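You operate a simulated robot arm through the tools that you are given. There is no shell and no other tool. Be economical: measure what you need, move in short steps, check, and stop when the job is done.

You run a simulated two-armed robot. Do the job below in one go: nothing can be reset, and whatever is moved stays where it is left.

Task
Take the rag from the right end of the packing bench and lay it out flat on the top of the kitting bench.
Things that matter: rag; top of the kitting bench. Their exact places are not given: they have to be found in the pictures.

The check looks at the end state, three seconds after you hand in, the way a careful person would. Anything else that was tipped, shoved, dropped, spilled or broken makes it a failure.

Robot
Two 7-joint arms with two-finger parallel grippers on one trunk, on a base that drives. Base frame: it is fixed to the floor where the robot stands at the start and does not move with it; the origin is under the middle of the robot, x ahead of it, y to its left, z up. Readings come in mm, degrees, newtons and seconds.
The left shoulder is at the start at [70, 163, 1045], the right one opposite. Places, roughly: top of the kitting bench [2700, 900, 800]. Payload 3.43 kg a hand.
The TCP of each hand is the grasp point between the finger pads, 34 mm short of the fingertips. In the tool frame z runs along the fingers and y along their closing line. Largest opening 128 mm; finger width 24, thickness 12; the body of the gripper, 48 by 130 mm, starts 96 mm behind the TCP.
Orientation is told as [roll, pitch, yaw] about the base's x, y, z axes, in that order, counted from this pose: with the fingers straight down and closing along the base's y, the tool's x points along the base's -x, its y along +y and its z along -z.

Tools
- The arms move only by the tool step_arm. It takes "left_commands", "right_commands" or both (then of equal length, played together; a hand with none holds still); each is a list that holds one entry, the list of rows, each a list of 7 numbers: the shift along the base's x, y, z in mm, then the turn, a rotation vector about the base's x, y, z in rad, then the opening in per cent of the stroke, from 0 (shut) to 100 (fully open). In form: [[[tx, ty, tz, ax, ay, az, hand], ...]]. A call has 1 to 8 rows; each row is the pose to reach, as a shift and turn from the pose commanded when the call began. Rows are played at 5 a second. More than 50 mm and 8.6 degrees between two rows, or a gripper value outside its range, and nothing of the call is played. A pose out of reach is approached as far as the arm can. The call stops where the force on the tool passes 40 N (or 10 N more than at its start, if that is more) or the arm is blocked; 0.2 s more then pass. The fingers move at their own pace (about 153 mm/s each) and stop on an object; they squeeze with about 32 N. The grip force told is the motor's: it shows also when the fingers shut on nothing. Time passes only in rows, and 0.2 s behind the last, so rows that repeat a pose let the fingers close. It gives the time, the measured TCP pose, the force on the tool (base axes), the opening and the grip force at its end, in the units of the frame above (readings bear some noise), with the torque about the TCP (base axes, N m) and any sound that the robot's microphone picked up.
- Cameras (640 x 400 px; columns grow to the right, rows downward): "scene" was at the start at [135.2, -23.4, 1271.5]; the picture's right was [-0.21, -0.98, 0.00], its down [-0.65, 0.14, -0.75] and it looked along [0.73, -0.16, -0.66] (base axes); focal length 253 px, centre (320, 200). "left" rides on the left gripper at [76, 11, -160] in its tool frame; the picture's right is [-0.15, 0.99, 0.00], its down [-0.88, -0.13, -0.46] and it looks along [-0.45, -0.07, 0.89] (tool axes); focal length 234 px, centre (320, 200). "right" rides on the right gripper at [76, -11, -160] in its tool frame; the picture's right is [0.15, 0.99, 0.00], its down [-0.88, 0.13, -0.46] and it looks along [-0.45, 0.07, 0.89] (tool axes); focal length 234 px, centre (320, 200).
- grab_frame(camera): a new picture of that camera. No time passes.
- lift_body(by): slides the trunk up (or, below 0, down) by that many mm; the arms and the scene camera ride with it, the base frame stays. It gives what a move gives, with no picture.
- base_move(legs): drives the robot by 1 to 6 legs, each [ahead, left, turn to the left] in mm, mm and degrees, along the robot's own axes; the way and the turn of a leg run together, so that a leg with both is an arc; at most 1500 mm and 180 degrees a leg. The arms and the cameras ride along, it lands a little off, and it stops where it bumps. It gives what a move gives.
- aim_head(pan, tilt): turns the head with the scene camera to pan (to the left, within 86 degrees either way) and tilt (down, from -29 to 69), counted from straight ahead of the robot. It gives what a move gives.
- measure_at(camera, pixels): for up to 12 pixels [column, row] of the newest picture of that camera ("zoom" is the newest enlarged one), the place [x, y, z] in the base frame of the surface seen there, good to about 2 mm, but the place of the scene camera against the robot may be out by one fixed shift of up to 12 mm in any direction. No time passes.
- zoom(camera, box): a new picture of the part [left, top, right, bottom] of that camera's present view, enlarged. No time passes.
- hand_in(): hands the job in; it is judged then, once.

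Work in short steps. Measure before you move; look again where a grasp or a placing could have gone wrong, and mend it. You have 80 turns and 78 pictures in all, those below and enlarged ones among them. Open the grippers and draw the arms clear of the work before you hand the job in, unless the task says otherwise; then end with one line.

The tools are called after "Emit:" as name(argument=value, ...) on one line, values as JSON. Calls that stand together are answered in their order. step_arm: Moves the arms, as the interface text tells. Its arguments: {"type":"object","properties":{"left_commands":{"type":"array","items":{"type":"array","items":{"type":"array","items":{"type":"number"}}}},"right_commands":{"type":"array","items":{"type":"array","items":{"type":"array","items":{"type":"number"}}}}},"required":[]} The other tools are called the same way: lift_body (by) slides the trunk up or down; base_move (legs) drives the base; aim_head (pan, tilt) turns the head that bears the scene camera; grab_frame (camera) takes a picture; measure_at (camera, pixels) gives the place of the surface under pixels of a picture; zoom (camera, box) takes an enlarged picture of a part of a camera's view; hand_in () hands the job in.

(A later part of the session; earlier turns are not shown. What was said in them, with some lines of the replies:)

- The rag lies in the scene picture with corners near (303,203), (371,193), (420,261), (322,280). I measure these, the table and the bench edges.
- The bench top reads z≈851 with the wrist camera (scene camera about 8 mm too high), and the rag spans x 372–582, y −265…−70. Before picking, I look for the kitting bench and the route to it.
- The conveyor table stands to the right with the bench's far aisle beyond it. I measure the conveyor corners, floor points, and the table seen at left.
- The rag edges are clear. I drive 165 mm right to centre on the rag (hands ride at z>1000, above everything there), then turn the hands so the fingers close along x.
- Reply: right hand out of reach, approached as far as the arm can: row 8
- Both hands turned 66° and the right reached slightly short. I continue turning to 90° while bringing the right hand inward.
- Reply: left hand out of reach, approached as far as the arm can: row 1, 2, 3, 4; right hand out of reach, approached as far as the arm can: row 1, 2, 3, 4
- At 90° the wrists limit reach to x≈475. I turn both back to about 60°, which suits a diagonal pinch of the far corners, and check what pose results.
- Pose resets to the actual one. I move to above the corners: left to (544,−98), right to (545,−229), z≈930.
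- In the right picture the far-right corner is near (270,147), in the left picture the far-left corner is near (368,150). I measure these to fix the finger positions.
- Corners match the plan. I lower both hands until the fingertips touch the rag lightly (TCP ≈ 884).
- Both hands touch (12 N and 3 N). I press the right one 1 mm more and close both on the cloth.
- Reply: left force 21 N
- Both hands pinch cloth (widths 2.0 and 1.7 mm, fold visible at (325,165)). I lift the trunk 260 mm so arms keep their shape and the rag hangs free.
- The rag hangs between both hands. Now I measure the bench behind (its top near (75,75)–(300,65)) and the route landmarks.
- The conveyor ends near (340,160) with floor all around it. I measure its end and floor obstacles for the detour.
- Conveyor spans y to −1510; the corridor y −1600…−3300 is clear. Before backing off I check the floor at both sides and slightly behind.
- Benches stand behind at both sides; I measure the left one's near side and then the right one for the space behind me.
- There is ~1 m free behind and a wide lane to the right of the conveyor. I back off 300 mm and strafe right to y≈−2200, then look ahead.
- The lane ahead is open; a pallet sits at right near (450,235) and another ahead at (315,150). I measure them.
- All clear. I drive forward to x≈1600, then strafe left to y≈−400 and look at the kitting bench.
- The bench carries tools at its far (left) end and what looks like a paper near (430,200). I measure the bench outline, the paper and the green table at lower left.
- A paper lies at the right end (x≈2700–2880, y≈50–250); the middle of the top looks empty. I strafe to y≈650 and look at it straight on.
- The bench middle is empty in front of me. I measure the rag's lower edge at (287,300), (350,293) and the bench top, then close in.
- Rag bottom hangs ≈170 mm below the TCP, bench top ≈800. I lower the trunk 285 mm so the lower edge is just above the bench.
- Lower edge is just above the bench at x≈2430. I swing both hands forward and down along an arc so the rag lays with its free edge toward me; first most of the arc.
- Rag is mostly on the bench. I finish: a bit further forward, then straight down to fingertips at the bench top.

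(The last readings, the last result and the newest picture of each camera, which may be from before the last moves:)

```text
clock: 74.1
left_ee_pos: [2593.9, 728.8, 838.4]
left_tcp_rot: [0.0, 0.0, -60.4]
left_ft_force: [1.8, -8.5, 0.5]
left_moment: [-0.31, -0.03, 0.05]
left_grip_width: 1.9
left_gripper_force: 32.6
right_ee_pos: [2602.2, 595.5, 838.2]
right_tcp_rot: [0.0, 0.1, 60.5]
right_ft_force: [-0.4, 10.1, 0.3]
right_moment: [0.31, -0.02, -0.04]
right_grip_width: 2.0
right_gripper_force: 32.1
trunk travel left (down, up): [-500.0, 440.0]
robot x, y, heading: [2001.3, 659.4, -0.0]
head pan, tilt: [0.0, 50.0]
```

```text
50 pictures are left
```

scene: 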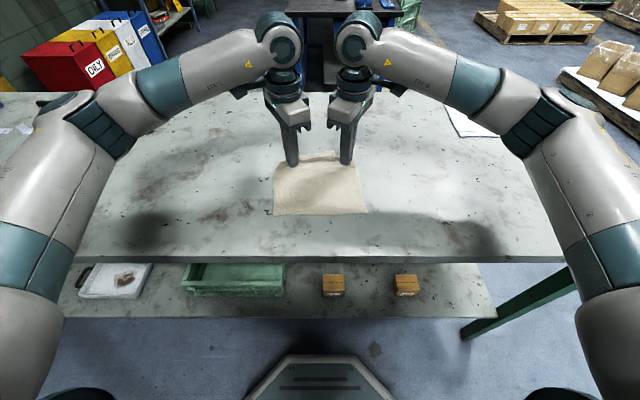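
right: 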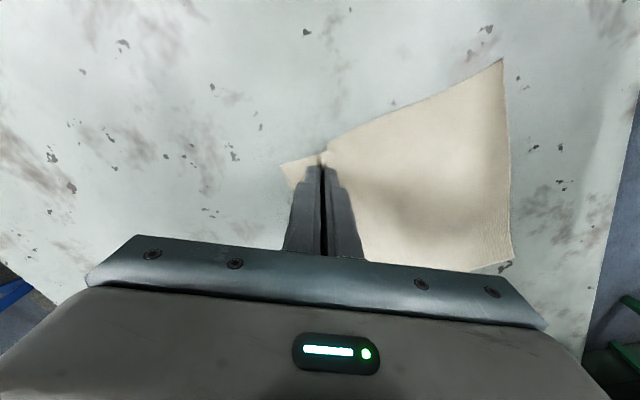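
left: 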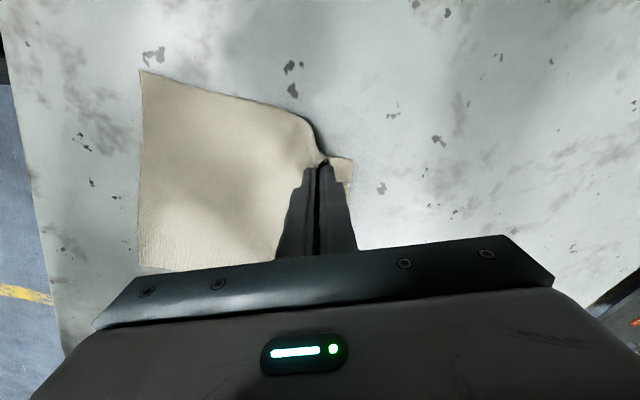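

Near edges are flat, the lips at the far corners point outward. I lower the last few mm to light contact, then open to the pick-up width so the fingers spread the folds out.

Emit:
step_arm(left_commands=[[[0, 0, -2, 0, 0, 0, 0], [0, 0, -4, 0, 0, 0, 0], [0, 0, -4, 0, 0, 0, 10], [0, 0, -4, 0, 0, 0, 20], [0, 0, -4, 0, 0, 0, 32], [0, 0, -4, 0, 0, 0, 32]]], right_commands=[[[0, 0, -2, 0, 0, 0, 0], [0, 0, -4, 0, 0, 0, 0], [0, 0, -4, 0, 0, 0, 10], [0, 0, -4, 0, 0, 0, 20], [0, 0, -4, 0, 0, 0, 32], [0, 0, -4, 0, 0, 0, 32]]])

Emit:
grab_frame(camera="left")

Emit:
grab_frame(camera="right")

```text
clock: 75.5
left_ee_pos: [2594.5, 729.6, 835.0]
left_tcp_rot: [0.1, -0.1, -60.4]
left_ft_force: [0.0, -0.5, 1.0]
left_moment: [-0.01, -0.02, 0.01]
left_grip_width: 41.1
left_gripper_force: 0.1
right_ee_pos: [2601.6, 595.9, 835.7]
right_tcp_rot: [-0.1, 0.0, 60.4]
right_ft_force: [0.5, -0.9, 13.4]
right_moment: [-0.16, -0.06, 0.0]
right_grip_width: 38.4
right_gripper_force: 0.0
trunk travel left (down, up): [-500.0, 440.0]
robot x, y, heading: [2000.6, 661.1, -0.0]
head pan, tilt: [0.0, 50.0]
```

```text
49 pictures are left
```

left: 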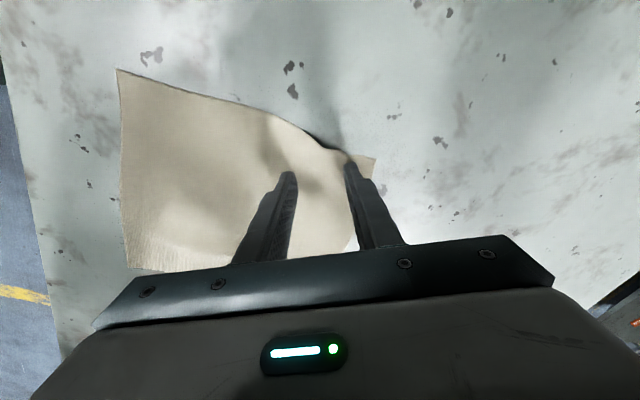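

```text
48 pictures are left
```

right: 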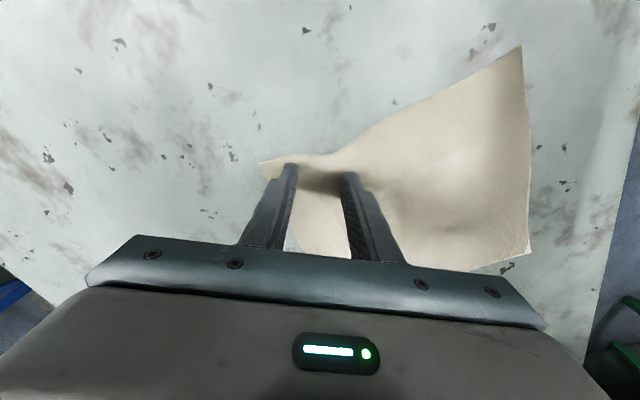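

Folds have opened, with slight waves left. I lift both hands straight up with small steps and look at the result.

Emit:
step_arm(left_commands=[[[0, 0, 5, 0, 0, 0, 32], [0, 0, 30, 0, 0, 0, 32], [0, 0, 70, 0, 0, 0, 32], [0, 0, 110, 0, 0, 0, 32], [-40, 30, 130, 0, 0, 0, 32], [-80, 60, 130, 0, 0, 0, 32]]], right_commands=[[[0, 0, 5, 0, 0, 0, 32], [0, 0, 30, 0, 0, 0, 32], [0, 0, 70, 0, 0, 0, 32], [0, 0, 110, 0, 0, 0, 32], [-40, -30, 130, 0, 0, 0, 32], [-80, -60, 130, 0, 0, 0, 32]]])

Emit:
grab_frame(camera="scene")

Emit:
grab_frame(camera="left")

Emit:
zoom(camera="scene", box=[240, 130, 400, 230])

```text
refused: row 5 steps farther than a row can; nothing moved
```

```text
47 pictures are left
```

scene: 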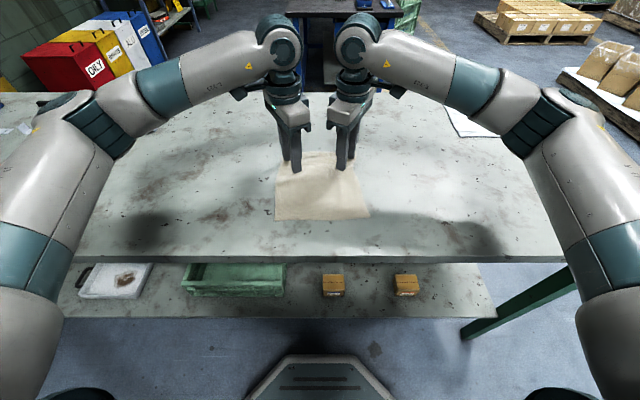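

```text
46 pictures are left
```

left: 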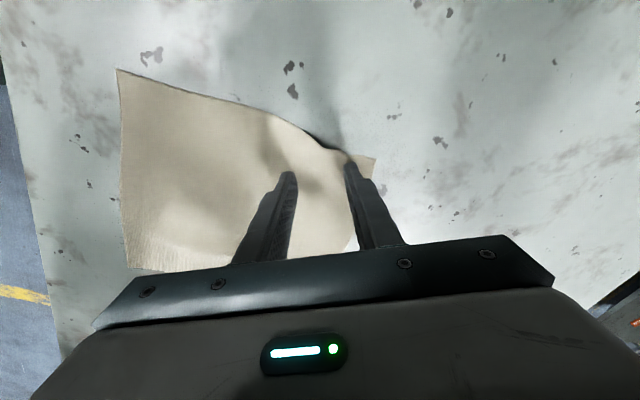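

```text
4.00 times, centred on (320, 180) of scene
```

zoom: 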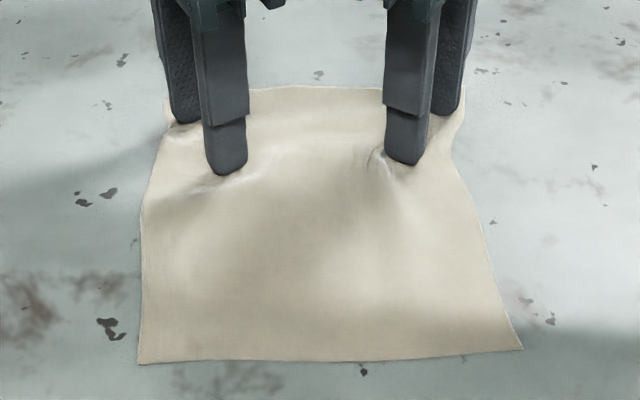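

The move was refused for a too-long diagonal row; nothing moved. I repeat it with smaller steps.

Emit:
step_arm(left_commands=[[[0, 0, 5, 0, 0, 0, 32], [0, 0, 30, 0, 0, 0, 32], [0, 0, 70, 0, 0, 0, 32], [0, 0, 110, 0, 0, 0, 32], [-30, 20, 120, 0, 0, 0, 32], [-60, 40, 130, 0, 0, 0, 32], [-90, 60, 130, 0, 0, 0, 32]]], right_commands=[[[0, 0, 5, 0, 0, 0, 32], [0, 0, 30, 0, 0, 0, 32], [0, 0, 70, 0, 0, 0, 32], [0, 0, 110, 0, 0, 0, 32], [-30, -20, 120, 0, 0, 0, 32], [-60, -40, 130, 0, 0, 0, 32], [-90, -60, 130, 0, 0, 0, 32]]])

Emit:
grab_frame(camera="left")

Emit:
zoom(camera="scene", box=[240, 130, 400, 230])

```text
clock: 77.1
left_ee_pos: [2504.2, 789.1, 964.0]
left_tcp_rot: [0.0, -0.2, -60.4]
left_ft_force: [0.1, 0.1, 0.0]
left_moment: [0.0, 0.03, 0.01]
left_grip_width: 41.1
left_gripper_force: 0.0
right_ee_pos: [2513.0, 538.2, 965.5]
right_tcp_rot: [-0.2, -0.1, 60.5]
right_ft_force: [0.3, 0.2, 0.2]
right_moment: [-0.01, -0.01, 0.04]
right_grip_width: 41.0
right_gripper_force: 0.1
trunk travel left (down, up): [-500.0, 440.0]
robot x, y, heading: [1998.8, 660.8, 0.1]
head pan, tilt: [0.0, 50.0]
```

```text
44 pictures are left
```

left: 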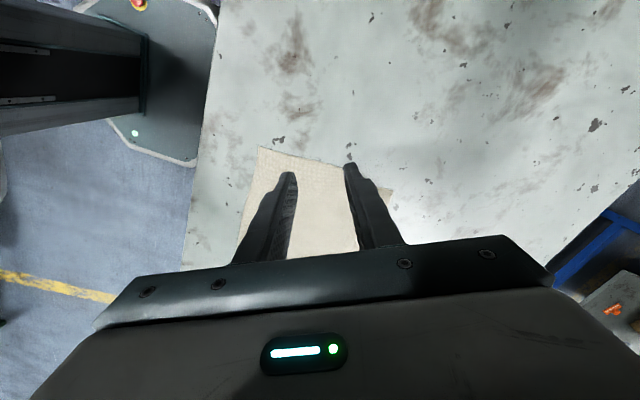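

```text
4.00 times, centred on (320, 180) of scene
```

zoom: 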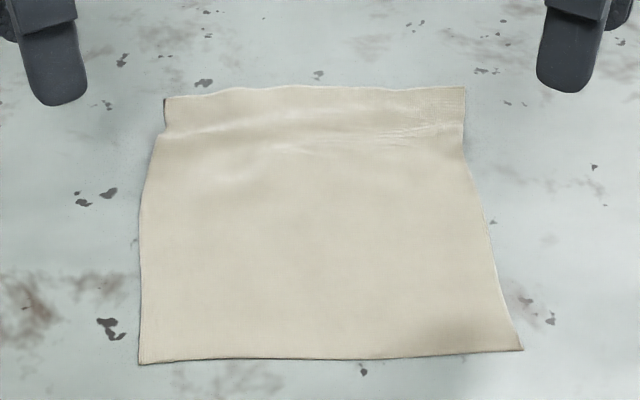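

The rag is laid out with a low ripple along y near the far edge (zoom row ≈140). I measure heights there.

Emit:
measure_at(camera="zoom", pixels=[[168, 102], [300, 90], [460, 92], [160, 133], [230, 128], [290, 140], [380, 135], [460, 130], [250, 165], [320, 250], [145, 355], [515, 345]])

```text
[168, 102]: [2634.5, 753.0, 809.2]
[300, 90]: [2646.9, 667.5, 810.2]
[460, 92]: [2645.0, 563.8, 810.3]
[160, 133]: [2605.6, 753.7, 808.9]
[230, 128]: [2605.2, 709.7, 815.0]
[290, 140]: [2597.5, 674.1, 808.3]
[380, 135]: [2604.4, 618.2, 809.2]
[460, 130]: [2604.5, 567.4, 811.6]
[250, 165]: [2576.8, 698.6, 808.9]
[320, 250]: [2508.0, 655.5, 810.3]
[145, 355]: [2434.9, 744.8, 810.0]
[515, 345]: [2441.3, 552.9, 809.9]
```

The rag covers x 2437–2645, y 553–753: full size (≈208 × 190 mm) with ripples of only a few mm. I raise the trunk a little and back off to draw the arms clear, then check once more.

Emit:
lift_body(by=80)

Emit:
base_move(legs=[[-250, 0, 0]])

Emit:
grab_frame(camera="scene")

Emit:
aim_head(pan=0, tilt=35)

Emit:
zoom(camera="scene", box=[220, 120, 420, 245])

```text
clock: 78.2
left_ee_pos: [2506.0, 790.4, 1044.1]
left_tcp_rot: [-0.1, 0.0, -60.4]
left_ft_force: [0.0, 0.3, -0.5]
left_moment: [0.0, 0.01, 0.0]
left_grip_width: 41.0
left_gripper_force: 0.1
right_ee_pos: [2514.8, 538.2, 1044.1]
right_tcp_rot: [0.1, 0.1, 60.5]
right_ft_force: [-0.2, -0.3, -0.4]
right_moment: [0.02, 0.0, -0.01]
right_grip_width: 41.1
right_gripper_force: 0.0
trunk travel left (down, up): [-580.0, 360.0]
robot x, y, heading: [1997.4, 659.5, 0.1]
head pan, tilt: [0.0, 50.0]
```

```text
clock: 80.1
left_ee_pos: [2252.3, 789.3, 1043.5]
left_tcp_rot: [0.0, 0.0, -60.4]
left_ft_force: [0.0, -0.4, -0.2]
left_moment: [0.02, -0.01, 0.0]
left_grip_width: 41.0
left_gripper_force: 0.1
right_ee_pos: [2261.3, 538.8, 1045.7]
right_tcp_rot: [0.0, 0.1, 60.5]
right_ft_force: [-0.5, -0.1, -0.8]
right_moment: [-0.01, 0.05, 0.05]
right_grip_width: 40.9
right_gripper_force: 0.0
trunk travel left (down, up): [-580.0, 360.0]
robot x, y, heading: [1745.7, 660.1, 0.4]
head pan, tilt: [0.0, 50.0]
```

```text
42 pictures are left
```

scene: 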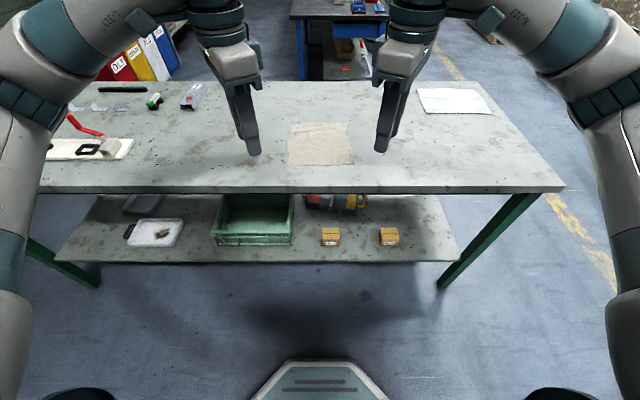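

```text
clock: 80.8
left_ee_pos: [2251.9, 789.5, 1042.8]
left_tcp_rot: [-0.1, 0.0, -60.4]
left_ft_force: [0.2, 0.5, -0.2]
left_moment: [-0.01, 0.02, 0.0]
left_grip_width: 40.9
left_gripper_force: 0.1
right_ee_pos: [2261.0, 538.2, 1043.7]
right_tcp_rot: [0.1, 0.0, 60.5]
right_ft_force: [-0.3, -0.2, -0.8]
right_moment: [0.0, 0.01, 0.02]
right_grip_width: 41.0
right_gripper_force: 0.1
trunk travel left (down, up): [-580.0, 360.0]
robot x, y, heading: [1742.5, 654.7, 0.1]
head pan, tilt: [0.0, 35.0]
```

```text
3.20 times, centred on (320, 182) of scene
```

zoom: 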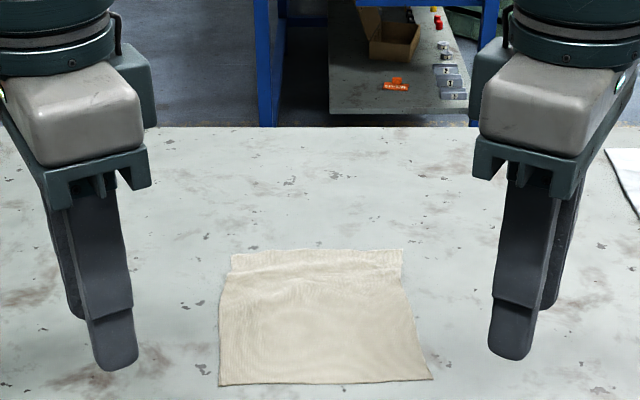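

The rag lies flat and alone on the bench, and nothing else on the bench has moved. I open the grippers fully and hand in.

Emit:
step_arm(left_commands=[[[0, 0, 0, 0, 0, 0, 100], [0, 0, 0, 0, 0, 0, 100]]], right_commands=[[[0, 0, 0, 0, 0, 0, 100], [0, 0, 0, 0, 0, 0, 100]]])

Emit:
hand_in()

```text
clock: 81.5
left_ee_pos: [2253.8, 788.3, 1044.0]
left_tcp_rot: [-0.1, 0.0, -60.5]
left_ft_force: [0.4, 0.7, -0.2]
left_moment: [-0.01, 0.04, 0.03]
left_grip_width: 127.9
left_gripper_force: 0.1
right_ee_pos: [2261.0, 537.5, 1043.2]
right_tcp_rot: [0.0, -0.1, 60.5]
right_ft_force: [0.1, 0.0, 0.1]
right_moment: [0.01, 0.0, 0.0]
right_grip_width: 128.1
right_gripper_force: 0.0
trunk travel left (down, up): [-580.0, 360.0]
robot x, y, heading: [1746.9, 658.6, 0.2]
head pan, tilt: [0.0, 35.0]
```

```text
The job is handed in.
```

The rag is laid out flat at its full size on top of the kitting bench, with only a few millimetres of ripple near its far edge; nothing else was disturbed, and the job is handed in with grippers open and arms clear.
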